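You operate a simulated robot arm through the tools that you are given. There is no shell and no other tool. Be economical: measure what you need, move in short steps, check, and stop when the job is done.

You are at the controls of a simulated robot arm. One attempt, no reset.

JOB
Mix the vial with the yellow band in the yellow rack at low speed until its tablet is gone.
Fine: stand it back in its well, turn the mixer off and rest the yellow bung from the black block on it; leave the other vials. Set down upright: what you pick out.
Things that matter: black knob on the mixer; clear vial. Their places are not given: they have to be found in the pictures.

The check looks at the end state, three seconds after you hand in, the way a careful person would. Anything else that was tipped, shoved, dropped, spilled or broken makes it a failure.

ROBOT AND FRAMES
A 7-joint arm with a two-finger parallel gripper, fixed in place. Base frame: the origin is at the foot of the arm, x ahead of it, y to its left, z up; the work surface is at about z = 800. Lengths are in mm, angles in degrees, forces in N, time in s.
With the tool pointing down near the work surface it reaches from about 240 to 680 mm from the base axis. Its first joint turns from -66.0 to 66.0 degrees. Payload 2.4 kg.
Tool frame: the origin (TCP) lies between the finger pads and is the grasp point; the fingertips stand 30 mm ahead of it; z points along the fingers, y is the line along which they close. Largest opening 94 mm; finger width 28, thickness 10; the body of the gripper, 50 by 96 mm, starts 55 mm behind the TCP.
Orientation is that of the tool frame in the base frame, as a unit quaternion [x, y, z, w]. With the fingers straight down and closing along the base's y, the tool's x points along the base's -x, its y along +y and its z along -z.

CONTROLS
- The arm moves only by the tool drive_tool. Its argument "steps" is a list of rows, each an object (a shift or turn left out is 0, a gripper value left out holds the last) with "dp": the shift along the base's x, y, z in units of 20 mm (1.0 is 20 mm), a list of three; "delta_rot": the turn, a rotation vector about the base's x, y, z in units of 4 degrees (1.0 is 4 degrees), a list of three; "fingers": the opening, from 0 (shut) to 1 (fully open). In form: [{"dp": [tx, ty, tz], "delta_rot": [ax, ay, az], "fingers": fingers}, ...]. A call has 1 to 20 rows; each row shifts and turns the commanded pose from where the row before left it. A call with a number of a shift or a turn outside -1 to 1 is refused whole. A row lasts 0.2 s, in which the tool goes at most 50 mm and 8.6 degrees; a call with a longer step from one row to the next is refused whole, and so is a gripper value outside its range. A pose out of reach is approached as far as the arm can. The call stops where the force on the tool passes 40 N (or 10 N more than at its start, if that is more) or the arm is blocked; 0.2 s more then pass. Each finger travels about 153 mm/s and halts on what it meets, pressing with about 25 N; the grip force reading is that of the motor and also rises with nothing between the fingers. The clock runs only during rows and for 0.2 s after the last one: add rows that do not move to give the fingers time. The reply holds the time, the measured pose of the TCP, the force on the tool along the base axes, the opening and the grip force, in the units named above and with some noise, with the torque about the TCP (base axes, N m) and any sound that the robot's microphone picked up.
- Cameras (640 x 400 px; columns grow to the right, rows downward): "scene" is fixed at [31.9, 466.8, 1451]; the picture's right is [-0.79, -0.61, 0.00], its down [-0.30, 0.39, -0.87] and it looks along [0.53, -0.69, -0.49] (base axes); focal length 324 px, centre (320, 200). "wrist" rides on the gripper at [76, 14, -102] in the tool frame; the picture's right is [-0.18, 0.98, 0.00], its down [-0.75, -0.14, -0.64] and it looks along [-0.63, -0.12, 0.77] (tool axes); focal length 243 px, centre (320, 200).
- grab_frame(camera): a new picture of that camera. The clock stands still meanwhile.
- measure_at(camera, pixels): for up to 12 pixels [column, row] of the newest picture of that camera ("zoom" is the newest enlarged one), the place [x, y, z] in the base frame of the surface seen there, good to about 2 mm. The clock stands still meanwhile.
- inspect(camera, box): a new picture of the part [left, top, right, bottom] of that camera's present view, enlarged. The clock stands still meanwhile.
- job_done(): hands the job in; it is judged then, once.

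Keep the steps short. Do not move on a guess: measure, check each grasp and each placing, and mend mistakes. In all there are 80 turns and 38 pictures (those below and enlarged ones count). Leave the gripper open and the arm clear of the work at the hand-in unless told otherwise, and finish with a single line.

The tools are called after ">>>" as name(argument=value, ...) on one line, values as JSON. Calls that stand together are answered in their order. drive_tool: Moves the arm, as the interface text tells. Its arguments: {"type":"object","properties":{"steps":{"type":"array"}},"required":["steps"]} The other tools are called the same way: grab_frame (camera) takes a picture; measure_at (camera, pixels) gives the place of the surface under pixels of a picture; inspect (camera, box) takes an enlarged picture of a part of a camera's view; job_done () hands the job in.

At the start:

```text
time_s: 0.0
position: [420.0, -90.4, 1178.5]
tool_rot: [0.0, 1.0, 0.0, 0.0]
wrist_force: [0.4, -0.2, 0.3]
wrist_torque: [0.02, -0.02, 0.0]
finger_gap: 93.8
grip_force: 0.1
```

scene: 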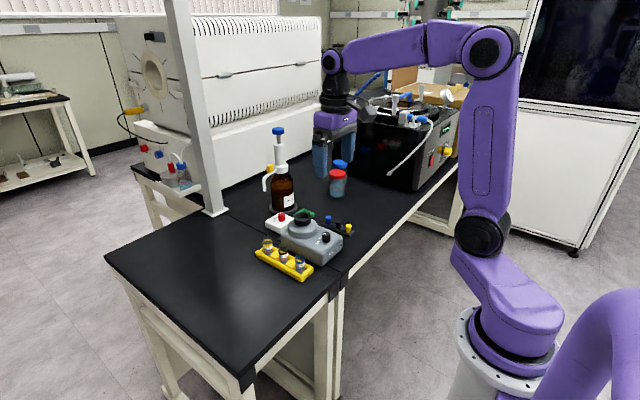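
wrist: 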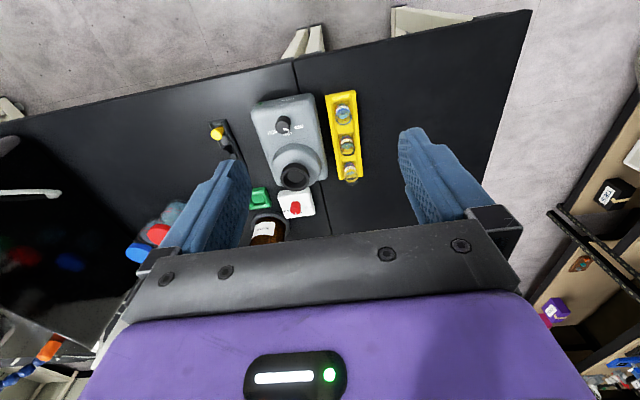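

I see the mixer near (305,235), the yellow rack near (285,262), and the black block with bungs near (340,228) in the scene picture. I'll enlarge both views for detail.

>>> inspect(camera="scene", box=[240, 190, 368, 290])

>>> inspect(camera="wrist", box=[200, 80, 392, 240])

```text
4.00 times, centred on (304, 240) of scene
```

zoom: 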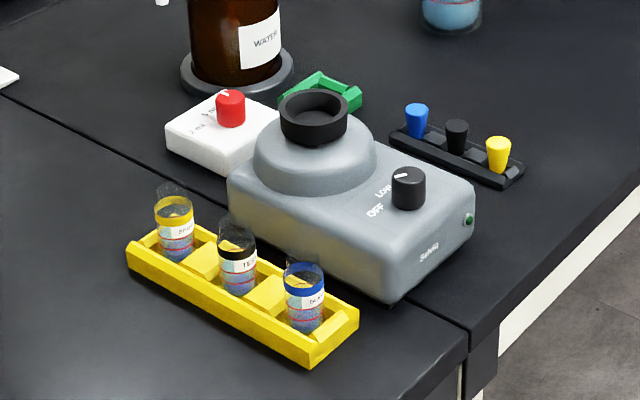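

```text
2.50 times, centred on (296, 160) of wrist
```

zoom: 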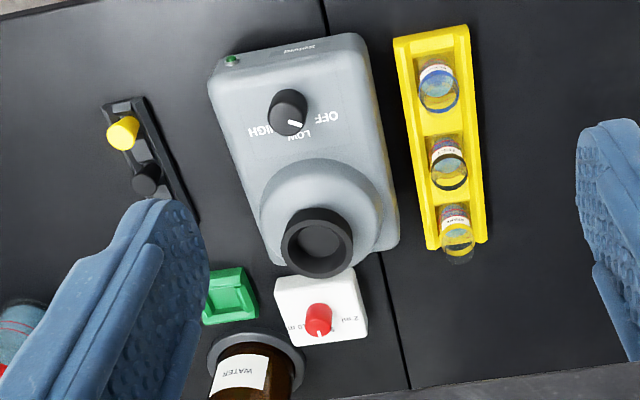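

The yellow-band vial is at zoom (457,235), the knob at (288,110), the cup at (318,243) and the yellow bung at (123,132). I'll measure all of these on the wrist zoom.

>>> measure_at(camera="zoom", pixels=[[457, 228], [458, 250], [438, 88], [448, 165], [288, 100], [293, 124], [318, 212], [318, 245], [125, 130], [328, 118], [308, 132], [268, 130]])

>>> measure_at(camera="wrist", pixels=[[328, 96], [354, 94], [362, 178], [340, 180], [222, 122], [230, 133], [252, 105], [313, 95], [326, 180], [340, 150], [343, 133], [347, 168]])

```text
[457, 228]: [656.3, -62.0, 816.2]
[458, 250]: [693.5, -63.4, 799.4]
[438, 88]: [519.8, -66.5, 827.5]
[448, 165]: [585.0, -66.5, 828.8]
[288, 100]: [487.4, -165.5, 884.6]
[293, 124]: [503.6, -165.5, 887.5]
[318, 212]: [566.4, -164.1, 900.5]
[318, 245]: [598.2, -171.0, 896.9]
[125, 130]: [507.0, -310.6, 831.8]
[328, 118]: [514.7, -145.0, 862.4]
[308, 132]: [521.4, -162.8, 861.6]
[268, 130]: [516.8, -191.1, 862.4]
```

```text
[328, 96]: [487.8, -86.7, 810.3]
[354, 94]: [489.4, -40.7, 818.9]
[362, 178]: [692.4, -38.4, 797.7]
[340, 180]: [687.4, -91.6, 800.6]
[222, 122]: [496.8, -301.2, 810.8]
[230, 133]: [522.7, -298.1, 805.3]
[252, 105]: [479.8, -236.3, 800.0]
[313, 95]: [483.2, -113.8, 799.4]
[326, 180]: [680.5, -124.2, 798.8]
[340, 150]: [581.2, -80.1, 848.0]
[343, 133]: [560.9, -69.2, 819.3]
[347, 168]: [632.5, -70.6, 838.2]
```

Next I'll lower the tool for a closer look; the path is free, since the mixer top is at about z = 900.

>>> drive_tool(steps=[{"dp": [0, 0, -1]}, {"dp": [0, 0, -1]}, {"dp": [0, 0, -1]}, {"dp": [0, 0, -1]}, {"dp": [0, 0, -1]}, {"dp": [0, 0, -1]}, {"dp": [0, 0, -1]}, {"dp": [0, 0, -1]}, {"dp": [0, 0, -1]}, {}])

>>> grab_frame(camera="wrist")

```text
time_s: 2.2
position: [421.2, -90.5, 998.1]
tool_rot: [-0.001, 1.0, 0.001, 0.0]
wrist_force: [0.6, 0.0, 0.1]
wrist_torque: [0.01, -0.01, 0.0]
finger_gap: 94.1
grip_force: 0.0
```

```text
33 pictures are left
```

wrist: 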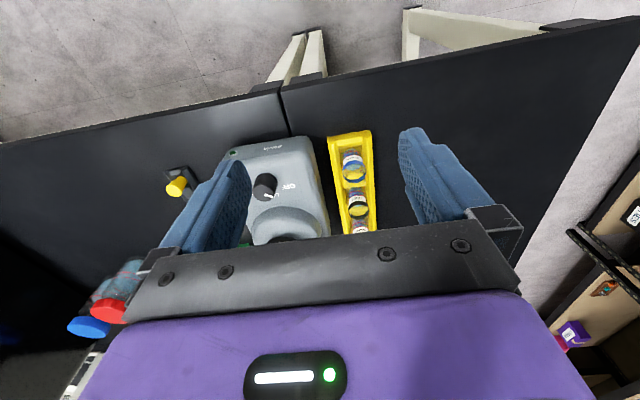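

The cup and yellow vial are hidden by the gripper, so I'll move 100 mm forward and look again.

>>> drive_tool(steps=[{"dp": [1, 0, 0]}, {"dp": [1, 0, 0]}, {"dp": [1, 0, 0]}, {"dp": [1, 0, 0]}, {"dp": [1, 0, 0]}, {}])

>>> inspect(camera="wrist", box=[240, 90, 416, 230])

```text
time_s: 3.6
position: [522.2, -90.2, 997.6]
tool_rot: [-0.001, 1.0, 0.0, 0.0]
wrist_force: [0.1, -0.5, -0.2]
wrist_torque: [-0.02, 0.01, 0.02]
finger_gap: 94.0
grip_force: 0.1
```

```text
2.86 times, centred on (328, 160) of wrist
```

zoom: 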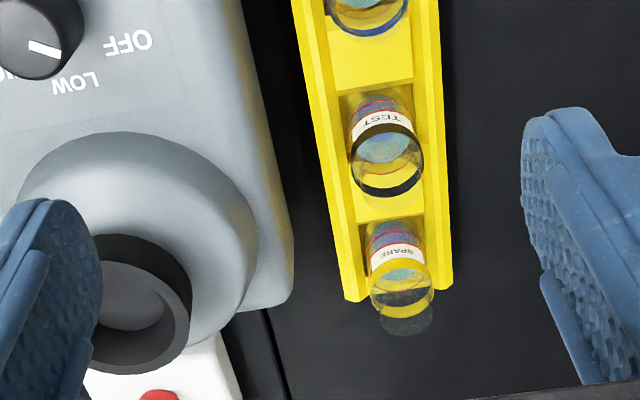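

I'll measure the vial, the marker on the knob, the cup rim and the rack ends in this zoom.

>>> measure_at(camera="zoom", pixels=[[32, 44], [58, 54], [110, 45], [75, 83], [398, 253], [401, 288], [372, 290], [431, 290], [395, 330], [140, 240], [140, 372], [190, 310]])

>>> measure_at(camera="scene", pixels=[[283, 244], [275, 241], [288, 254], [300, 263], [268, 243], [342, 237], [344, 222], [365, 229], [337, 220], [302, 214], [318, 215], [342, 232]])

```text
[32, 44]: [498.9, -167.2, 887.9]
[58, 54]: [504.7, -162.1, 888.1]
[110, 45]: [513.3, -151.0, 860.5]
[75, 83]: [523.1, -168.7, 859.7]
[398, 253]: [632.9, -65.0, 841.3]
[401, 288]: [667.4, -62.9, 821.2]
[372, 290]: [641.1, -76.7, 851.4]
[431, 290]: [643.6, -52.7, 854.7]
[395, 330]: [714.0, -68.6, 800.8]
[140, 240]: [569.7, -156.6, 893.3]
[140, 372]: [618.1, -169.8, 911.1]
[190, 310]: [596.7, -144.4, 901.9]
```

```text
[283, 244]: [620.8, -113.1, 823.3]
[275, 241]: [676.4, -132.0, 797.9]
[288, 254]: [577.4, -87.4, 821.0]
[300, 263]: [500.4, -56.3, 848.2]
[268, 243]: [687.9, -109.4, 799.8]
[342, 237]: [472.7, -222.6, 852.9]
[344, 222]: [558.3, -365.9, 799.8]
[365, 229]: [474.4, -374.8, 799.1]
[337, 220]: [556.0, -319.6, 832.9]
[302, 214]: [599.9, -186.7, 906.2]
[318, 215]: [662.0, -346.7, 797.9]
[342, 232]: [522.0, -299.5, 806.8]
```

The vial is about 24 mm wide, centred near (645,-64). The cup centre is near (594,-169), and the knob marker points towards OFF. I'll go behind the knob for a clean look.

>>> drive_tool(steps=[{"dp": [-1, -0.8, 0]}, {"dp": [-1, -0.8, 0]}, {"dp": [-1, -0.8, 0]}, {"dp": [0, -0.8, 0]}, {"dp": [0, -0.7, 0]}, {}])

>>> inspect(camera="wrist", box=[256, 130, 384, 230])

```text
time_s: 5.0
position: [462.2, -167.9, 999.2]
tool_rot: [0.0, 1.0, -0.001, 0.0]
wrist_force: [0.0, -0.3, 0.2]
wrist_torque: [0.02, 0.01, -0.01]
finger_gap: 93.9
grip_force: 0.1
```

```text
4.00 times, centred on (320, 180) of wrist
```

zoom: 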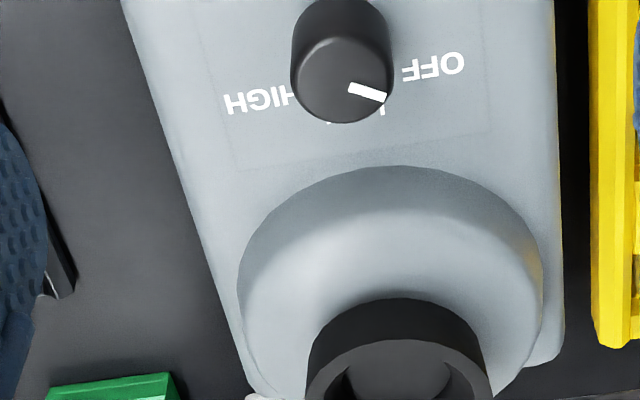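

I'll measure the knob's top edges, its marker and the labels.

>>> measure_at(camera="zoom", pixels=[[297, 78], [388, 78], [343, 42], [343, 118], [343, 80], [352, 88], [382, 98], [403, 74], [464, 62], [225, 105], [285, 100], [380, 112]])

>>> inspect(camera="scene", box=[250, 205, 370, 285])

```text
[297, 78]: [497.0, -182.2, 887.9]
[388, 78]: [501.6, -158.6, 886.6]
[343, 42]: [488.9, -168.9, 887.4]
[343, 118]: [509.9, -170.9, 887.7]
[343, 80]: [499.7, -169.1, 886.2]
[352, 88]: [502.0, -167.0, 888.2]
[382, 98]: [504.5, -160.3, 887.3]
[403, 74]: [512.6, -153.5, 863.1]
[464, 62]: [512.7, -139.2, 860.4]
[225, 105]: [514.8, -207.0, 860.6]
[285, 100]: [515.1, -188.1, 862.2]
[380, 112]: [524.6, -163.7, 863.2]
```

```text
5.00 times, centred on (310, 245) of scene
```

zoom: 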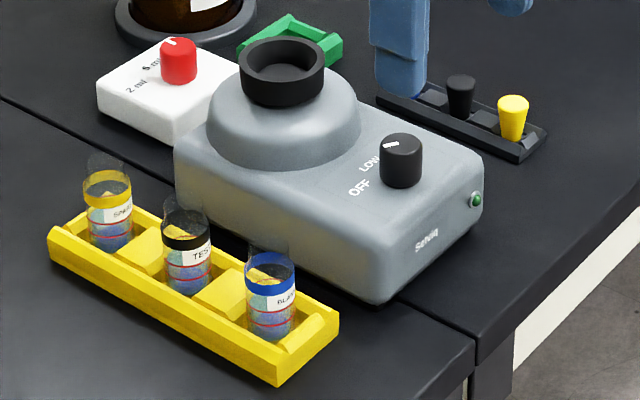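

The knob centre is (499.5,-170), its top is at z = 888 and the panel at about 861. The marker points at OFF (61° from +x). LOW lies at about 0° and HIGH at about -60°, so LOW takes a turn of about -60° about z. I'll pre-turn the tool +30°, centre it over the knob and come down to z ≈ 930.

>>> drive_tool(steps=[{"dp": [0.93, -0.05, 0], "delta_rot": [0, 0, 1], "fingers": 0.6}, {"dp": [0.93, -0.05, 0], "delta_rot": [0, 0, 1]}, {"delta_rot": [0, 0, 1], "dp": [0, 0, -0.5]}, {"delta_rot": [0, 0, 1], "dp": [0, 0, -0.5]}, {"delta_rot": [0, 0, 1], "dp": [0, 0, -0.5]}, {"delta_rot": [0, 0, 1], "dp": [0, 0, -0.5]}, {"delta_rot": [0, 0, 1], "dp": [0, 0, -0.5]}, {"delta_rot": [0, 0, 0.5], "dp": [0, 0, -0.95]}, {}])

```text
time_s: 7.0
position: [498.9, -169.7, 928.5]
tool_rot: [-0.26, 0.966, 0.0, -0.001]
wrist_force: [-0.5, -0.3, -0.3]
wrist_torque: [0.0, -0.02, -0.02]
finger_gap: 56.3
grip_force: 0.0
```

I'm centred at z = 928.5. I'll go down to z ≈ 895, which puts the fingertips at 865 above the panel, and then close on the knob.

>>> drive_tool(steps=[{"dp": [0, 0, -0.6]}, {"dp": [0, 0, -0.6]}, {"dp": [0.03, 0, -0.45]}, {}, {"fingers": 0.3}, {"fingers": 0.2}, {"fingers": 0.15}, {}, {}])

```text
time_s: 9.0
position: [500.0, -170.4, 895.8]
tool_rot: [-0.258, 0.966, -0.001, -0.001]
wrist_force: [3.2, -2.3, -5.2]
wrist_torque: [0.13, -0.37, -0.08]
finger_gap: 25.7
grip_force: 45.1
```

The knob is held at 25.7 mm. I'll turn it -60° towards LOW and listen for sounds.

>>> drive_tool(steps=[{"delta_rot": [0, 0, -1]}, {"delta_rot": [0, 0, -1]}, {"delta_rot": [0, 0, -1]}, {"delta_rot": [0, 0, -1]}, {"delta_rot": [0, 0, -1]}, {"delta_rot": [0, 0, -1]}, {"delta_rot": [0, 0, -1]}, {"delta_rot": [0, 0, -1]}, {"delta_rot": [0, 0, -1]}, {"delta_rot": [0, 0, -1]}, {"delta_rot": [0, 0, -1]}, {"delta_rot": [0, 0, -1]}, {"delta_rot": [0, 0, -1]}, {"delta_rot": [0, 0, -1]}, {"delta_rot": [0, 0, -1]}, {}])

```text
time_s: 12.4
position: [498.9, -169.3, 895.1]
tool_rot: [0.259, 0.966, 0.001, 0.0]
wrist_force: [11.6, 14.2, -9.9]
wrist_torque: [-0.27, -0.97, -0.01]
finger_gap: 25.2
grip_force: 45.3
```

The turn is complete and there was no sound. I'll open the fingers, rise, and look at the marker.

>>> drive_tool(steps=[{"fingers": 0.6}, {"fingers": 0.6}, {"dp": [0, 0, 1]}, {"dp": [0, 0, 1]}, {"dp": [-0.5, 0, 1], "delta_rot": [0, 0, 1]}, {"dp": [-0.5, 0, 1], "delta_rot": [0, 0, 1]}, {"dp": [-0.5, 0, 1], "delta_rot": [0, 0, 1]}, {"dp": [-0.5, 0, 0], "delta_rot": [0, 0, 1]}, {"delta_rot": [0, 0, 1]}, {"delta_rot": [0, 0, 1]}, {"delta_rot": [0, 0, 1]}, {"delta_rot": [0, 0, 0.5]}, {}])

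>>> inspect(camera="wrist", box=[256, 130, 384, 230])

```text
time_s: 15.2
position: [458.9, -170.0, 995.7]
tool_rot: [-0.001, 1.0, 0.001, 0.0]
wrist_force: [0.5, 1.4, -0.5]
wrist_torque: [-0.03, 0.0, 0.05]
finger_gap: 56.5
grip_force: 0.0
```

```text
4.00 times, centred on (320, 180) of wrist
```

zoom: 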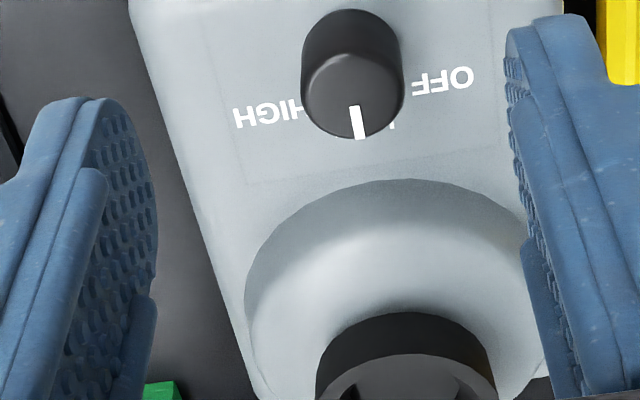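

The marker now points straight at LOW. The mixer is silent, so it probably runs only when the cup is pressed. Next I'll move towards the yellow-band vial for a precise measurement.

>>> drive_tool(steps=[{"dp": [1, 1, 0], "fingers": 0.65}, {"dp": [1, 1, 0]}, {"dp": [1, 1, 0]}, {"dp": [1, 1, 0]}, {"dp": [1, 1, 0]}, {"dp": [0.5, 0.3, 0]}, {}])

>>> inspect(camera="wrist", box=[272, 110, 368, 220])

```text
time_s: 16.8
position: [568.9, -64.6, 994.9]
tool_rot: [-0.001, 1.0, 0.0, 0.0]
wrist_force: [0.5, 0.5, 0.6]
wrist_torque: [0.03, 0.01, 0.03]
finger_gap: 61.1
grip_force: 0.1
```

```text
3.64 times, centred on (320, 165) of wrist
```

zoom: 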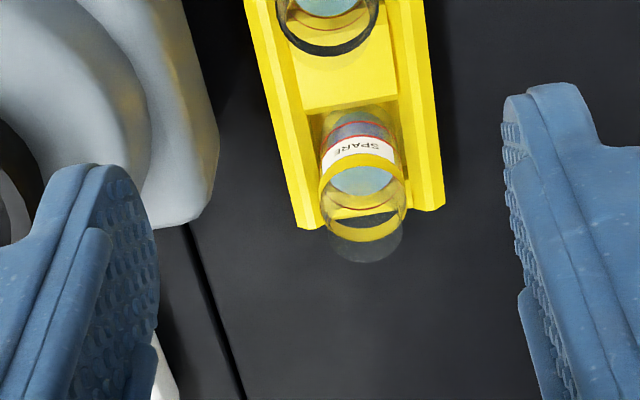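

I'll measure the band, the label and the rack edges here.

>>> measure_at(camera="zoom", pixels=[[360, 160], [324, 180], [401, 178], [362, 147], [328, 168], [396, 162], [280, 100], [412, 100], [308, 222], [440, 205], [365, 235], [350, 80]])

```text
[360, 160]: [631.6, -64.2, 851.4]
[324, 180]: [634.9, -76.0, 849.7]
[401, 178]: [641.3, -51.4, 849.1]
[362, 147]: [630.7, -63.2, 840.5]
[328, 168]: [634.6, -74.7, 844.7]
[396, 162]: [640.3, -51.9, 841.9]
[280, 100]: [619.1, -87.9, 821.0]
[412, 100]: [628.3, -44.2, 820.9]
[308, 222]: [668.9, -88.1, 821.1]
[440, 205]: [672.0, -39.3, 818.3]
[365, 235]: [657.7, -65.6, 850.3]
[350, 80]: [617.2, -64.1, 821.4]
```

The vial centre is (644.5,-63.8), about 25.5 mm wide, and the rack top is at 821. Before grasping, I want the cup's depth and centre, so I'll look at it from close by.

>>> drive_tool(steps=[{"dp": [-0.5, -1, 0], "fingers": 1}, {"dp": [-0.5, -1, 0]}, {"dp": [-0.5, -1, 0]}, {"dp": [-0.5, -1, 0]}, {"dp": [0, -1, 0]}, {"dp": [0, -0.2, 0]}, {}])

>>> inspect(camera="wrist", box=[256, 130, 384, 240])

```text
time_s: 18.4
position: [527.5, -167.8, 994.9]
tool_rot: [0.0, 1.0, 0.0, -0.001]
wrist_force: [-0.5, 0.3, -0.6]
wrist_torque: [-0.01, 0.01, 0.03]
finger_gap: 94.1
grip_force: 0.1
```

```text
3.64 times, centred on (320, 185) of wrist
```

zoom: 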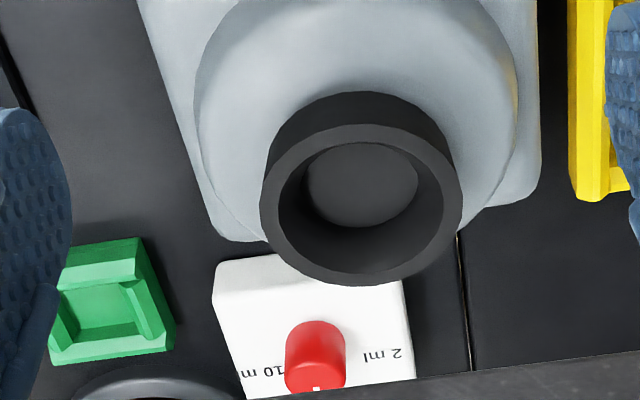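

Cup clearly visible: rim centre near (361,205), floor near (362,185). I'll measure rim and floor.

>>> measure_at(camera="zoom", pixels=[[361, 133], [361, 275], [269, 205], [453, 205], [361, 147], [361, 247], [362, 160], [362, 185], [362, 215], [312, 185], [410, 185], [300, 210]])

```text
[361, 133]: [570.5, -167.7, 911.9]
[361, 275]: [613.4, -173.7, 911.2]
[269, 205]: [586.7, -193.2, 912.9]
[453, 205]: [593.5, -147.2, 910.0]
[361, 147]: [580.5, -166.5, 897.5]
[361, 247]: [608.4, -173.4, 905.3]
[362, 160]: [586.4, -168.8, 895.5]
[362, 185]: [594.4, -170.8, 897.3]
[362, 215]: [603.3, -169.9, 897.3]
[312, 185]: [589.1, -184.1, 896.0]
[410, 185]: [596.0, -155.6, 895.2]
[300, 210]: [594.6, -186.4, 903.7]
```

The cup rim is at z = 911, the floor at 896 (15 mm deep), and the centre at (592.5,-170.2). The floor is about 28 mm wide, so the vial fits. I'll go above the vial with a 61 mm opening and come down to z ≈ 900.

>>> drive_tool(steps=[{"dp": [1, 0.87, 0], "fingers": 0.65}, {"dp": [1, 0.87, 0]}, {"dp": [1, 0.87, 0]}, {"dp": [1, 0.87, 0]}, {"dp": [1, 0.87, 0]}, {"dp": [0.85, 0.85, 0]}, {}, {"dp": [0, 0, -1]}, {"dp": [0, 0, -1]}, {"dp": [0, 0, -1]}, {"dp": [0, 0, -1]}, {"dp": [0, 0, -0.5]}, {}])

>>> inspect(camera="scene", box=[230, 190, 350, 290])

```text
time_s: 21.2
position: [645.3, -65.2, 905.3]
tool_rot: [0.0, 1.0, 0.0, 0.0]
wrist_force: [0.1, -0.1, 0.2]
wrist_torque: [0.04, -0.02, -0.02]
finger_gap: 60.9
grip_force: 0.0
```

```text
4.00 times, centred on (290, 240) of scene
```

zoom: 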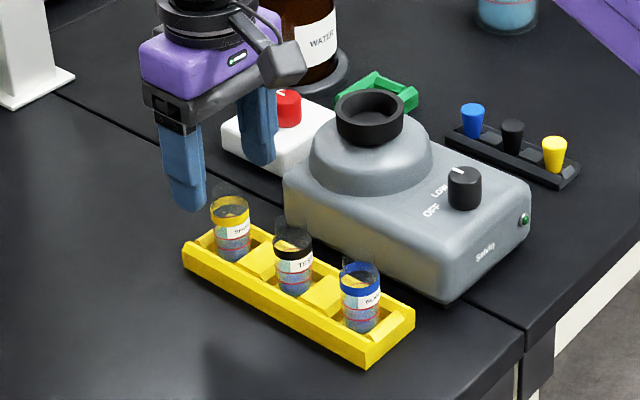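

The fingers straddle the vial cleanly. I'll go down to z = 862, leaving the tips at 832 above the rack rail, and close gently.

>>> drive_tool(steps=[{"dp": [-0.04, 0.06, -0.8]}, {"dp": [0, 0, -0.8]}, {"dp": [0, 0, -0.55]}, {}, {"fingers": 0.45}, {"fingers": 0.35}, {"fingers": 0.28}, {"fingers": 0.2}, {}, {}])

```text
time_s: 23.4
position: [644.8, -63.5, 863.2]
tool_rot: [0.0, 1.0, 0.0, 0.0]
wrist_force: [0.1, -0.5, 1.5]
wrist_torque: [0.01, 0.04, -0.03]
finger_gap: 26.1
grip_force: 25.0
```

The vial is held at 26.1 mm. I'll lift slowly straight up by 20 mm first, then to well above the cup rim, and check.

>>> drive_tool(steps=[{"dp": [0, 0, 0.4]}, {"dp": [0, 0, 0.6]}, {"dp": [0, 0, 0.8]}, {"dp": [0, 0, 0.8]}, {"dp": [0, 0, 0.8]}, {"dp": [0, 0, 0.8]}, {"dp": [0, 0, 0.8]}, {"dp": [0, 0, 0.8]}, {"dp": [0, 0, 0.6]}, {"dp": [0, 0, 0.3]}, {}])

>>> inspect(camera="scene", box=[230, 160, 350, 280])

```text
time_s: 25.8
position: [643.9, -63.9, 996.8]
tool_rot: [0.001, 1.0, 0.0, 0.0]
wrist_force: [0.9, 0.2, 0.1]
wrist_torque: [-0.01, 0.02, 0.03]
finger_gap: 26.3
grip_force: 24.8
```

```text
3.33 times, centred on (290, 220) of scene
```

zoom: 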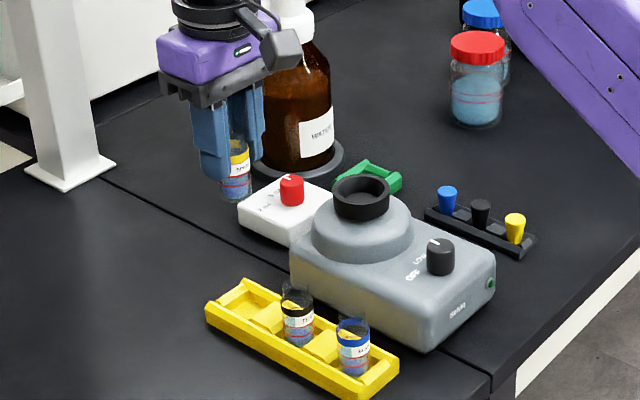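

The vial is held upright with its contents in it. I'll measure its bottom edge (236,198) and the empty well floor (240,292).

>>> measure_at(camera="zoom", pixels=[[234, 199], [240, 197], [236, 190], [240, 292], [245, 300], [232, 298], [248, 292], [438, 241], [434, 243]])

```text
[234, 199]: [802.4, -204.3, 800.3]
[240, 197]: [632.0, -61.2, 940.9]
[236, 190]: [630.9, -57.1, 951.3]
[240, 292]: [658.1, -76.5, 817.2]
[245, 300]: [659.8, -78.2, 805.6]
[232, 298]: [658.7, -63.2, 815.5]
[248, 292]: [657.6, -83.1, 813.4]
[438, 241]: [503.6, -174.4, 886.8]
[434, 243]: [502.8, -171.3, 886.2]
```

The vial bottom sits about 57.5 mm below the TCP, so it should touch the cup floor at TCP z ≈ 953.5. I'll carry it smoothly to above the cup (592.5,-170.2).

>>> drive_tool(steps=[{"dp": [-0.15, -0.31, 0]}, {"dp": [-0.3, -0.62, 0]}, {"dp": [-0.4, -0.83, 0]}, {"dp": [-0.4, -0.83, 0]}, {"dp": [-0.4, -0.83, 0]}, {"dp": [-0.4, -0.83, 0]}, {"dp": [-0.3, -0.62, 0]}, {"dp": [-0.22, -0.45, 0]}, {}, {"dp": [0, 0, -0.5]}, {"dp": [0, 0, -0.5]}, {}])

>>> inspect(camera="scene", box=[260, 170, 350, 260])

```text
time_s: 28.4
position: [592.9, -169.7, 976.9]
tool_rot: [0.0, 1.0, 0.0, -0.001]
wrist_force: [-0.8, 0.1, -0.2]
wrist_torque: [0.02, 0.01, -0.02]
finger_gap: 26.6
grip_force: 24.5
```

```text
4.44 times, centred on (305, 215) of scene
```

zoom: 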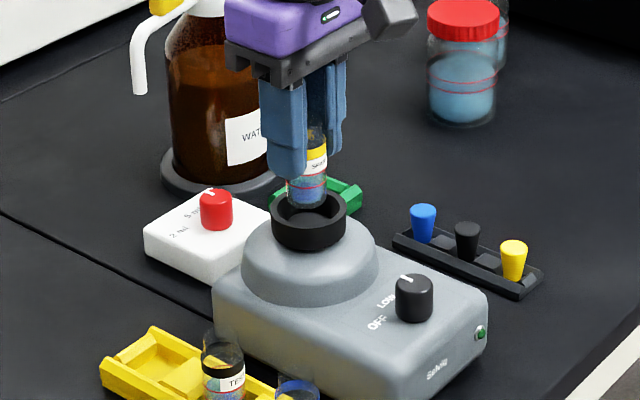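

The vial is right above the cup. I'll lower it in small steps to z ≈ 954 and watch the force and sound.

>>> drive_tool(steps=[{"dp": [0, -0.02, -0.4]}, {"dp": [0, 0, -0.3]}, {"dp": [0, 0, -0.2]}, {"dp": [0, 0, -0.15]}, {"dp": [0, 0, -0.1]}, {}])

```text
time_s: 29.8
position: [593.2, -170.0, 954.7]
tool_rot: [0.0, 1.0, -0.001, 0.0]
wrist_force: [0.9, -0.4, 1.3]
wrist_torque: [0.02, -0.01, -0.01]
finger_gap: 26.3
grip_force: 24.5
```

No clear contact yet (about 1.3 N). I'll press down about 1 mm at a time.

>>> drive_tool(steps=[{"dp": [0, 0, -0.05]}, {"dp": [0, 0, -0.05]}, {}])

```text
time_s: 30.6
position: [593.7, -169.3, 951.5]
tool_rot: [0.001, 1.0, 0.0, 0.0]
wrist_force: [1.6, 1.6, 3.6]
wrist_torque: [0.11, -0.08, 0.03]
finger_gap: 26.2
grip_force: 25.0
```

Contact begins at 3.6 N. I'll press a little more and wait.

>>> drive_tool(steps=[{"dp": [0, 0, -0.05]}, {"dp": [0, 0, -0.05]}, {}, {}, {}])

```text
time_s: 31.8
position: [593.9, -170.3, 950.4]
tool_rot: [0.001, 1.0, 0.0, -0.001]
wrist_force: [-2.0, 1.5, 2.6]
wrist_torque: [0.07, 0.1, 0.04]
finger_gap: 26.5
grip_force: 24.8
```

The lateral forces are changing, so the mixer may be shaking. I'll look at the vial and the lamp.

>>> inspect(camera="scene", box=[285, 185, 345, 245])

```text
6.67 times, centred on (315, 215) of scene
```

zoom: 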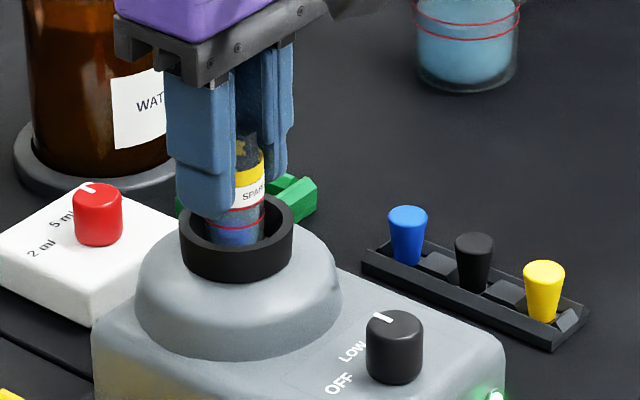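

The lamp at (495,395) now glows, so the mixer is running while pressed. I'll hold still and let it mix.

>>> drive_tool(steps=[{}, {}, {}, {}, {}, {}, {}, {}, {}, {}, {}, {}, {}, {}, {}, {}, {}, {}, {}, {}])

>>> drive_tool(steps=[{}, {}, {}, {}, {}, {}, {}, {}, {}, {}, {}, {}, {}, {}, {}, {}, {}, {}, {}, {}])

>>> inspect(camera="scene", box=[285, 195, 345, 255])

```text
time_s: 36.0
position: [593.3, -169.9, 950.0]
tool_rot: [0.0, 1.0, 0.0, 0.0]
wrist_force: [-0.6, -0.4, 0.6]
wrist_torque: [-0.03, -0.01, -0.01]
finger_gap: 26.3
grip_force: 25.3
```

```text
time_s: 40.2
position: [593.4, -169.6, 950.5]
tool_rot: [0.0, 1.0, 0.0, 0.0]
wrist_force: [0.0, 0.4, 2.3]
wrist_torque: [0.03, -0.02, 0.0]
finger_gap: 25.9
grip_force: 25.0
```

```text
6.67 times, centred on (315, 225) of scene
```

zoom: 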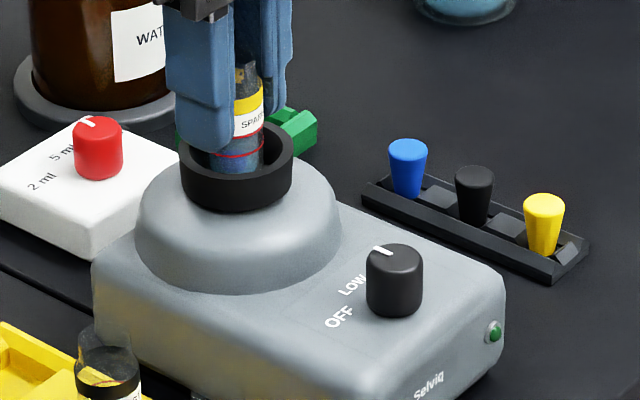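

The lamp is dark again and the force has fallen to about 1–2 N, so the press has relaxed and the mixer has stopped. I'll press about 2 mm further.

>>> drive_tool(steps=[{"dp": [0, 0, -0.05]}, {"dp": [0, 0, -0.05]}, {}, {}, {}])

>>> inspect(camera="scene", box=[285, 195, 345, 255])

```text
time_s: 41.4
position: [594.8, -170.4, 947.4]
tool_rot: [0.0, 1.0, 0.0, 0.0]
wrist_force: [0.4, -1.9, 2.0]
wrist_torque: [-0.01, -0.05, 0.03]
finger_gap: 26.1
grip_force: 24.5
```

```text
6.67 times, centred on (315, 225) of scene
```

zoom: 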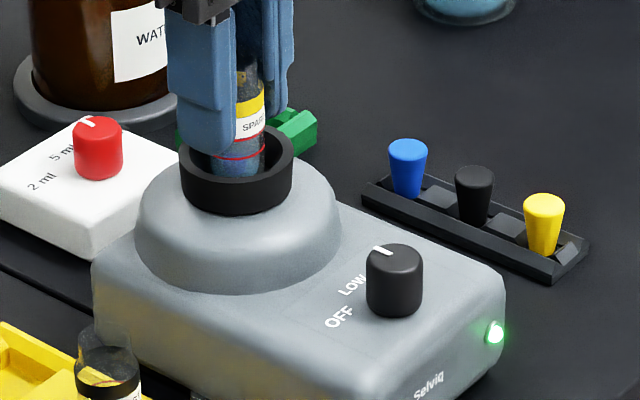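

The lamp is lit and the mixer is running. I'll hold in short spells and read the force to see whether it keeps running.

>>> drive_tool(steps=[{}, {}, {}, {}])

>>> drive_tool(steps=[{}, {}, {}, {}])

>>> inspect(camera="scene", box=[285, 195, 345, 255])

```text
time_s: 42.4
position: [593.6, -170.2, 948.7]
tool_rot: [0.0, 1.0, 0.001, 0.0]
wrist_force: [-0.3, 1.7, 2.8]
wrist_torque: [0.08, 0.02, 0.02]
finger_gap: 25.8
grip_force: 25.3
```

```text
time_s: 43.4
position: [593.4, -169.8, 948.1]
tool_rot: [0.001, 1.0, 0.0, 0.0]
wrist_force: [-0.5, -1.5, 2.8]
wrist_torque: [-0.1, 0.01, -0.03]
finger_gap: 26.0
grip_force: 25.3
```

```text
6.67 times, centred on (315, 225) of scene
```

zoom: 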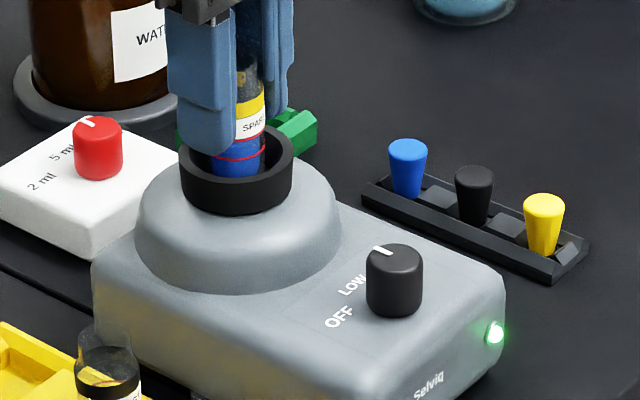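

The lamp is still on and the liquid is turning deep blue as the tablet dissolves. I'll keep holding and check again.

>>> drive_tool(steps=[{}, {}, {}, {}, {}, {}, {}, {}])

>>> inspect(camera="scene", box=[295, 200, 345, 250])

>>> inspect(camera="wrist", box=[256, 100, 384, 240])

```text
time_s: 45.2
position: [593.7, -168.6, 948.5]
tool_rot: [0.0, 1.0, 0.0, 0.0]
wrist_force: [0.2, 0.5, 1.9]
wrist_torque: [0.05, 0.01, -0.02]
finger_gap: 25.9
grip_force: 24.6
```

```text
8.00 times, centred on (320, 225) of scene
```

zoom: 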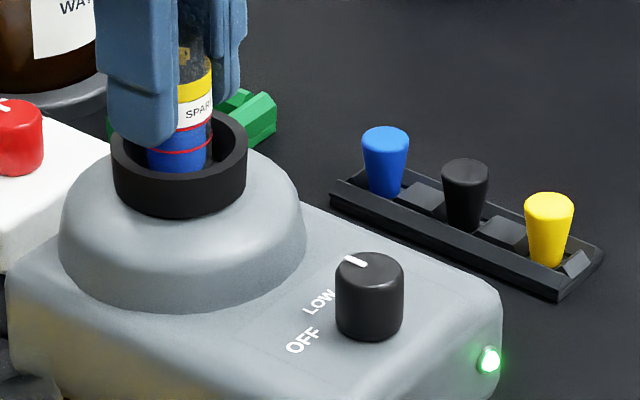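

```text
2.86 times, centred on (320, 170) of wrist
```

zoom: 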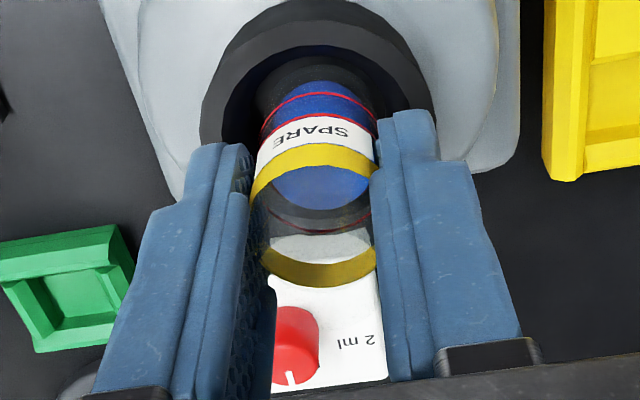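

The liquid is an even blue and the lamp is on. I'll hold two more seconds, then lift clear of the cup and look at the bottom for any rest of the tablet.

>>> drive_tool(steps=[{}, {}, {}, {}, {}, {}, {}, {}, {}, {}, {"dp": [0, 0, 0.3]}, {"dp": [0, 0, 0.5]}, {"dp": [0, 0, 0.8]}, {"dp": [0, 0, 0.8]}, {"dp": [0, 0, 0.4]}, {}])

>>> inspect(camera="scene", box=[285, 175, 335, 225])

```text
time_s: 48.6
position: [595.1, -171.0, 1004.2]
tool_rot: [0.001, 1.0, 0.001, -0.001]
wrist_force: [0.4, -0.6, -0.2]
wrist_torque: [0.01, 0.02, 0.01]
finger_gap: 26.1
grip_force: 25.5
```

```text
8.00 times, centred on (310, 200) of scene
```

zoom: 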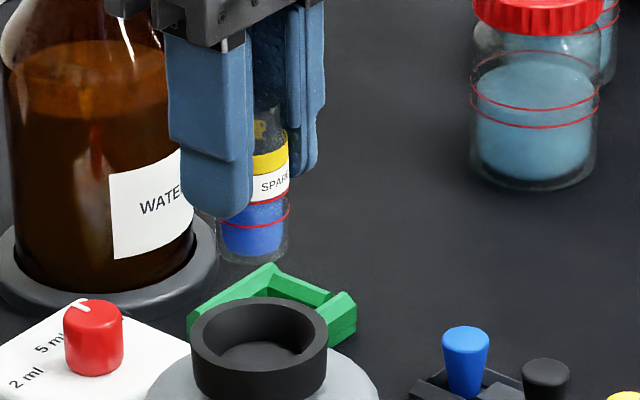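

The liquid is clear, even blue with no tablet left. I'll measure the band and bottom to learn whether the vial slipped in the grip.

>>> measure_at(camera="zoom", pixels=[[272, 152], [272, 163], [272, 172], [270, 198], [262, 245], [250, 250]])

```text
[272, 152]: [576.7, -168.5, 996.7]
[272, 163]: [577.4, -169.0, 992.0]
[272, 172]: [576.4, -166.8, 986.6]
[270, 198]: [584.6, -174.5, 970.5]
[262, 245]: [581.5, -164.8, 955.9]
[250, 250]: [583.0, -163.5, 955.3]
```

The vial has not slipped: the band is still about 12 mm below the TCP, so it seats again at TCP z ≈ 863. I'll carry it back over its well at (644.8,-63.5).

>>> drive_tool(steps=[{"dp": [0.15, 0.32, 0]}, {"dp": [0.3, 0.65, 0]}, {"dp": [0.4, 0.87, 0]}, {"dp": [0.4, 0.87, 0]}, {"dp": [0.4, 0.87, 0]}, {"dp": [0.4, 0.87, 0]}, {"dp": [0.3, 0.65, 0]}, {"dp": [0.12, 0.26, 0]}, {}, {"dp": [0, 0, -0.6]}, {"dp": [0, 0, -0.8]}, {"dp": [0, 0, -0.8]}, {"dp": [0, 0, -0.8]}, {"dp": [0, 0, -0.8]}, {}])

```text
time_s: 51.8
position: [641.5, -62.9, 926.6]
tool_rot: [0.0, 1.0, -0.001, 0.0]
wrist_force: [0.4, 0.0, -0.9]
wrist_torque: [0.01, 0.01, 0.0]
finger_gap: 26.4
grip_force: 25.2
```

Measured x is 641.5, about 3 mm short. I'll correct that, take a fresh reading, and go down a bit.

>>> drive_tool(steps=[{"dp": [0.14, -0.02, 0]}, {"dp": [0, 0, -0.6]}, {"dp": [0, 0, -0.6]}, {}])

>>> drive_tool(steps=[{}])

>>> inspect(camera="wrist", box=[256, 80, 384, 220])

```text
time_s: 52.8
position: [645.5, -65.0, 903.4]
tool_rot: [0.0, 1.0, 0.0, 0.001]
wrist_force: [0.6, 0.3, 0.3]
wrist_torque: [-0.01, 0.0, 0.0]
finger_gap: 26.2
grip_force: 25.1
```

```text
time_s: 53.2
position: [646.3, -64.8, 903.8]
tool_rot: [0.0, 1.0, 0.0, 0.0]
wrist_force: [0.5, 0.1, -0.2]
wrist_torque: [0.03, -0.01, 0.0]
finger_gap: 26.3
grip_force: 25.5
```

```text
2.86 times, centred on (320, 150) of wrist
```

zoom: 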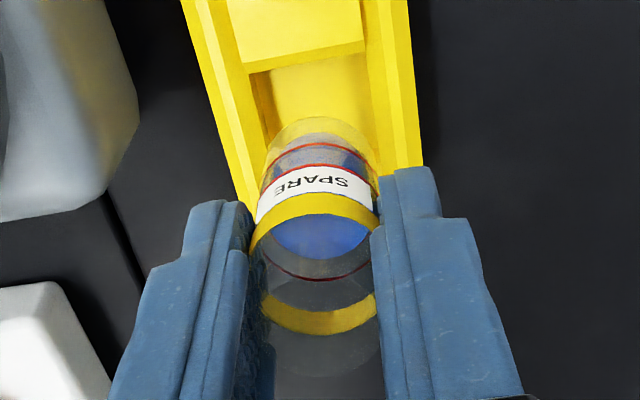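

The vial is above the well, about 1.5 mm off. I'll correct by (-1.4,+1.1) and go down slowly to z ≈ 866.

>>> drive_tool(steps=[{"dp": [-0.07, 0.055, -0.2]}, {"dp": [0, 0, -0.5]}, {"dp": [0, 0, -0.4]}, {"dp": [0, 0, -0.3]}, {"dp": [0, 0, -0.3]}, {"dp": [0, 0, -0.15]}, {}])

>>> drive_tool(steps=[{}])

```text
time_s: 54.8
position: [644.5, -63.1, 866.2]
tool_rot: [0.0, 1.0, -0.001, 0.0]
wrist_force: [0.0, -0.9, 0.3]
wrist_torque: [-0.06, -0.01, 0.01]
finger_gap: 26.3
grip_force: 25.0
```

```text
time_s: 55.2
position: [644.3, -62.7, 867.0]
tool_rot: [0.0, 1.0, 0.0, 0.0]
wrist_force: [0.4, -1.2, -1.1]
wrist_torque: [-0.03, 0.0, 0.02]
finger_gap: 26.5
grip_force: 25.3
```

It is in the well with almost no force. I'll lower the last ~3–4 mm until a light touch.

>>> drive_tool(steps=[{"dp": [0, -0.02, -0.07]}, {"dp": [0, 0, -0.06]}, {"dp": [0, 0, -0.05]}, {}])

```text
time_s: 56.2
position: [644.8, -63.8, 863.2]
tool_rot: [0.0, 1.0, 0.0, 0.001]
wrist_force: [-0.5, 0.5, 5.4]
wrist_torque: [0.03, 0.01, 0.05]
finger_gap: 26.4
grip_force: 25.0
```

It is seated (5.4 N contact at z = 863.2). I'll release gently to a 61 mm opening and rise straight up.

>>> drive_tool(steps=[{"fingers": 0.3}, {"fingers": 0.36}, {"fingers": 0.45}, {"fingers": 0.55}, {"fingers": 0.65}, {}, {"dp": [0, 0, 0.6]}, {"dp": [0, 0, 1]}, {"dp": [0, 0, 1]}, {"dp": [0, 0, 1]}, {"dp": [0, 0, 1]}, {"dp": [0, 0, 1]}, {"dp": [0, 0, 1]}, {}])

>>> inspect(camera="scene", box=[240, 200, 360, 290])

```text
time_s: 59.2
position: [642.6, -63.9, 993.9]
tool_rot: [0.0, 1.0, 0.0, 0.0]
wrist_force: [-0.7, 0.3, 0.2]
wrist_torque: [-0.02, 0.0, 0.0]
finger_gap: 61.0
grip_force: 0.1
```

```text
4.44 times, centred on (300, 245) of scene
```

zoom: 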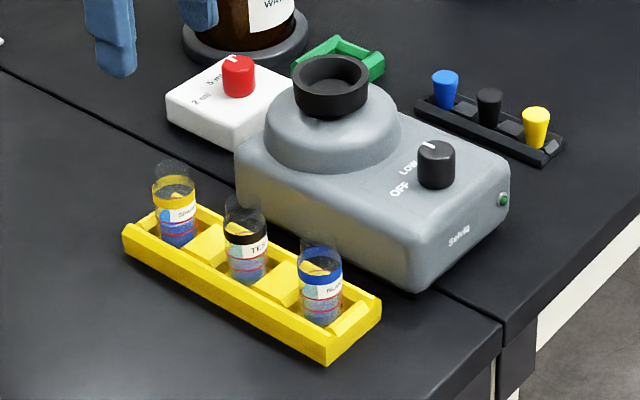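

The vial stands in its well, and the lamp is off. Now the knob goes back to OFF: I'll move above (499.5,-170) with the tool turned -30°.

>>> drive_tool(steps=[{"dp": [-0.9, -0.66, 0], "delta_rot": [0, 0, -1], "fingers": 0.6}, {"dp": [-0.9, -0.66, 0], "delta_rot": [0, 0, -1]}, {"dp": [-0.9, -0.66, 0], "delta_rot": [0, 0, -1]}, {"dp": [-0.9, -0.66, 0], "delta_rot": [0, 0, -1]}, {"dp": [-0.9, -0.66, 0], "delta_rot": [0, 0, -1]}, {"dp": [-0.9, -0.66, 0], "delta_rot": [0, 0, -1]}, {"dp": [-0.9, -0.66, 0], "delta_rot": [0, 0, -1]}, {"dp": [-0.85, -0.66, 0], "delta_rot": [0, 0, -0.5]}, {}, {"dp": [0, 0, -1]}, {"dp": [0, 0, -1]}, {"dp": [0, 0, -1]}, {}])

>>> drive_tool(steps=[{}])

```text
time_s: 62.0
position: [501.1, -166.4, 935.1]
tool_rot: [0.259, 0.966, 0.0, 0.0]
wrist_force: [0.1, -0.4, 0.4]
wrist_torque: [-0.01, -0.02, 0.01]
finger_gap: 56.4
grip_force: 0.0
```

```text
time_s: 62.4
position: [501.6, -166.6, 935.9]
tool_rot: [0.259, 0.966, 0.0, 0.0]
wrist_force: [0.5, 0.4, -0.7]
wrist_torque: [0.0, -0.04, 0.0]
finger_gap: 56.4
grip_force: 0.1
```

I read (501.4,-166.5,935.5). I'll correct by (-1.9,-3.3), go down to z ≈ 895 and close on the knob.

>>> drive_tool(steps=[{"dp": [-0.095, -0.165, 0]}, {"dp": [0, 0, -0.8]}, {"dp": [0, 0, -0.7]}, {"dp": [0, 0, -0.5]}, {}, {"fingers": 0.4}, {"fingers": 0.3}, {"fingers": 0.2}, {"fingers": 0.15}, {}, {}])

```text
time_s: 64.8
position: [499.6, -170.8, 894.7]
tool_rot: [0.259, 0.966, 0.0, 0.0]
wrist_force: [7.1, 11.1, -3.4]
wrist_torque: [0.1, -0.38, 0.01]
finger_gap: 25.4
grip_force: 45.1
```

The knob is held at 25.4 mm with a small side force (7,11 N). I'll ease 1.2 mm along it, then turn +60° to OFF.

>>> drive_tool(steps=[{"dp": [0.03, 0.05, 0]}, {"delta_rot": [0, 0, 1]}, {"delta_rot": [0, 0, 1]}, {"delta_rot": [0, 0, 1]}, {"delta_rot": [0, 0, 1]}, {"delta_rot": [0, 0, 1]}, {"delta_rot": [0, 0, 1]}, {"delta_rot": [0, 0, 1]}, {"delta_rot": [0, 0, 1]}, {"delta_rot": [0, 0, 1]}, {"delta_rot": [0, 0, 1]}, {"delta_rot": [0, 0, 1]}, {"delta_rot": [0, 0, 1]}, {"delta_rot": [0, 0, 1]}, {"delta_rot": [0, 0, 1]}, {"delta_rot": [0, 0, 1]}, {}])

```text
time_s: 68.4
position: [499.7, -169.7, 894.5]
tool_rot: [-0.259, 0.966, 0.0, 0.0]
wrist_force: [0.2, 7.5, -6.4]
wrist_torque: [0.34, -0.57, -0.68]
finger_gap: 25.4
grip_force: 44.8
```

The turn is complete, and a torque of -0.68 N m suggests the OFF stop is reached. I'll release, rise, straighten and look.

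>>> drive_tool(steps=[{"fingers": 0.6}, {"fingers": 0.6}, {"dp": [0, 0, 1]}, {"dp": [0, 0, 1]}, {"dp": [-0.5, 0, 1], "delta_rot": [0, 0, -1]}, {"dp": [-0.5, 0, 1], "delta_rot": [0, 0, -1]}, {"dp": [-0.5, 0, 1], "delta_rot": [0, 0, -1]}, {"dp": [-0.5, 0, 0], "delta_rot": [0, 0, -1]}, {"delta_rot": [0, 0, -1]}, {"delta_rot": [0, 0, -1]}, {"delta_rot": [0, 0, -1]}, {"delta_rot": [0, 0, -0.5], "fingers": 1}, {}])

>>> inspect(camera="wrist", box=[256, 130, 384, 230])

```text
time_s: 71.2
position: [459.9, -171.6, 994.8]
tool_rot: [0.001, 1.0, 0.0, 0.0]
wrist_force: [0.5, 0.3, 0.0]
wrist_torque: [-0.04, 0.01, 0.01]
finger_gap: 94.0
grip_force: 0.0
```

```text
4.00 times, centred on (320, 180) of wrist
```

zoom: 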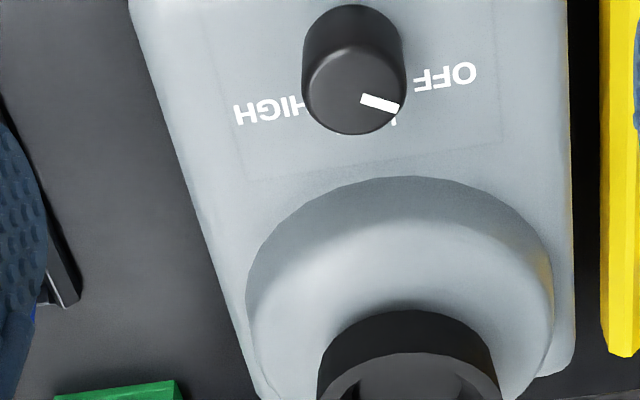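

The marker is back at OFF, as at the start. Next is the yellow bung, near (507,-310), so I'll move behind it to look closely.

>>> drive_tool(steps=[{"dp": [0, -1, 0]}, {"dp": [0, -1, 0]}, {"dp": [0, -1, 0]}, {"dp": [0, -1, 0]}, {"dp": [0, -1, 0]}, {"dp": [0, -1, 0]}, {"dp": [0, -0.8, -1]}, {"dp": [-0.5, 0, -1]}, {"dp": [0, 0, -0.5]}, {}])

>>> inspect(camera="wrist", box=[256, 110, 384, 230])

```text
time_s: 73.4
position: [449.5, -305.9, 942.7]
tool_rot: [0.0, 1.0, 0.0, 0.0]
wrist_force: [0.1, 0.0, 0.1]
wrist_torque: [-0.03, 0.02, -0.01]
finger_gap: 94.1
grip_force: 0.1
```

```text
3.33 times, centred on (320, 170) of wrist
```

zoom: 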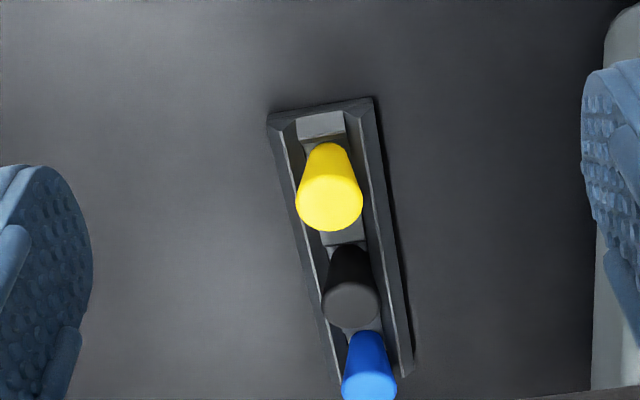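

I'll measure the bung's top and sides, the block walls and the black bung.

>>> measure_at(camera="zoom", pixels=[[330, 200], [302, 200], [357, 200], [330, 174], [330, 226], [325, 148], [284, 150], [362, 130], [372, 190], [352, 305], [330, 305], [375, 305]])

```text
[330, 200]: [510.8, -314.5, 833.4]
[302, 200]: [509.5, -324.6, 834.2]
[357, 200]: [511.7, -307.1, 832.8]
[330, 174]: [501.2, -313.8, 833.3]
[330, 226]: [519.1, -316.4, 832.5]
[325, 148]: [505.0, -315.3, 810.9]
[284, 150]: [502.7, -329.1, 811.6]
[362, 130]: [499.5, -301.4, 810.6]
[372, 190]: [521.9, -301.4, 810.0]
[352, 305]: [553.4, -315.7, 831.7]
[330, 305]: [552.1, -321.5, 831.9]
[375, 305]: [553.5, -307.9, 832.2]
```

The bung top centre is (510.5,-315.5), about 19 mm wide, top at z = 833. The block top is at 811, and the black neighbour is 42 mm away along x. I'll go above it and descend to z ≈ 870 first.

>>> drive_tool(steps=[{"dp": [1, -0.16, 0], "fingers": 0.55}, {"dp": [1, -0.16, 0]}, {"dp": [1, -0.16, 0]}, {"dp": [0.05, 0, -1]}, {"dp": [0, 0, -1]}, {"dp": [0, 0, -1]}, {"dp": [0, 0, -0.6]}, {}])

>>> drive_tool(steps=[{}])

```text
time_s: 75.2
position: [511.1, -317.6, 872.7]
tool_rot: [0.0, 1.0, 0.0, 0.0]
wrist_force: [0.4, -0.5, 0.0]
wrist_torque: [0.05, 0.0, 0.04]
finger_gap: 51.6
grip_force: 0.1
```

```text
time_s: 75.6
position: [511.0, -317.7, 873.9]
tool_rot: [0.0, 1.0, 0.0, 0.0]
wrist_force: [-0.8, -0.6, -0.5]
wrist_torque: [0.01, 0.02, -0.01]
finger_gap: 51.7
grip_force: 0.1
```

I read (511,-317.7,873.3). I'll correct y by +2, go down to z ≈ 846 with the tips at 816, and close.

>>> drive_tool(steps=[{"dp": [-0.02, 0.1, -0.4]}, {"dp": [0, 0, -0.5]}, {"dp": [0, 0, -0.45]}, {}, {"fingers": 0.4}, {"fingers": 0.3}, {"fingers": 0.22}, {"fingers": 0.12}, {}, {}])

```text
time_s: 77.8
position: [512.0, -313.5, 846.9]
tool_rot: [0.0, 1.0, 0.0, 0.0]
wrist_force: [0.1, 0.9, -0.8]
wrist_torque: [-0.01, 0.0, 0.02]
finger_gap: 12.3
grip_force: 25.1
```

The gap is 12.3 mm, narrower than the 19 mm top, which is suspicious. I'll look before lifting.

>>> inspect(camera="wrist", box=[256, 110, 384, 230])

>>> inspect(camera="scene", box=[310, 190, 380, 250])

```text
3.33 times, centred on (320, 170) of wrist
```

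zoom: 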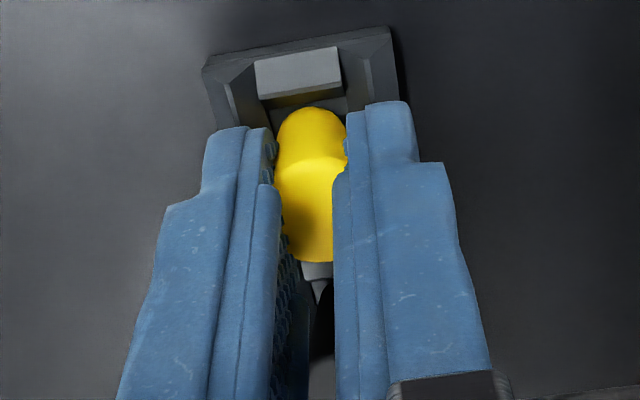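

```text
6.67 times, centred on (345, 220) of scene
```

zoom: 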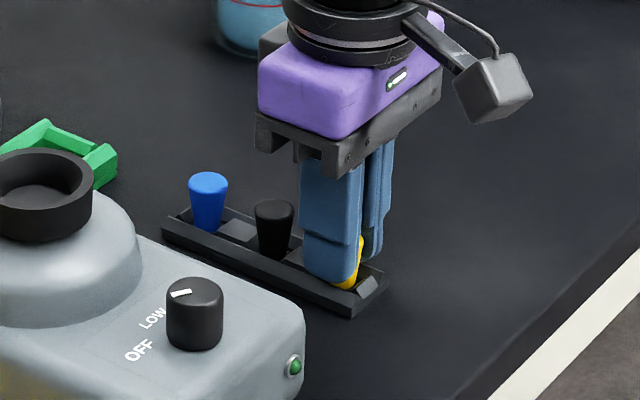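

The bung sits upright between the fingers, which press into its flared top. I'll lift gently and check it follows.

>>> drive_tool(steps=[{"dp": [0, 0, 0.2]}, {"dp": [0, 0, 0.4]}, {"dp": [0, 0, 0.6]}, {"dp": [0, 0, 0.8]}, {"dp": [0, 0, 1]}, {"dp": [0, 0, 1]}, {"dp": [0, 0, 1]}, {"dp": [0, 0, 0.8]}, {"dp": [0, 0, 0.4]}, {}])

>>> inspect(camera="scene", box=[310, 160, 380, 240])

>>> inspect(camera="wrist", box=[256, 110, 384, 230])

```text
time_s: 80.0
position: [510.9, -313.4, 969.6]
tool_rot: [0.0, 1.0, 0.0, -0.001]
wrist_force: [0.6, 0.4, -0.7]
wrist_torque: [0.02, 0.0, 0.01]
finger_gap: 12.8
grip_force: 24.7
```

```text
5.00 times, centred on (345, 200) of scene
```

zoom: 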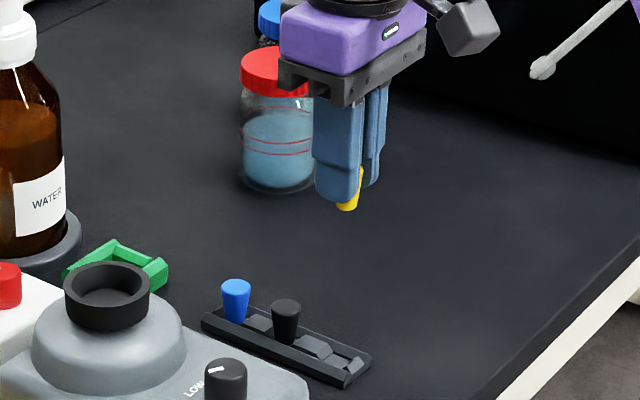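

```text
3.33 times, centred on (320, 170) of wrist
```

zoom: 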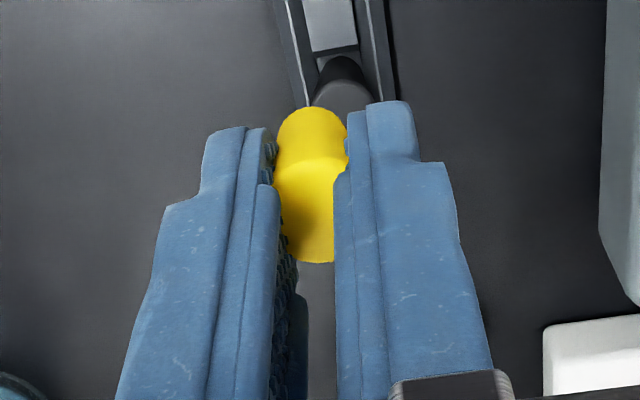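

The bung is held and upright. I'll measure its lower end and top in this wrist zoom to learn its offsets.

>>> measure_at(camera="zoom", pixels=[[310, 110], [310, 120], [310, 140], [310, 153], [308, 163], [308, 200], [308, 258], [300, 150], [325, 150]])

```text
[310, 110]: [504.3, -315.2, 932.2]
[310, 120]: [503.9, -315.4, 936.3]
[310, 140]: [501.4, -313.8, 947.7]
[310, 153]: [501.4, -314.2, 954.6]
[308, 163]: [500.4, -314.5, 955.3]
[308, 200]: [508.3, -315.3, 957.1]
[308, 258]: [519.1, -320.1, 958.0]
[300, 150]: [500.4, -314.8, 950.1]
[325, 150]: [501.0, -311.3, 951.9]
```

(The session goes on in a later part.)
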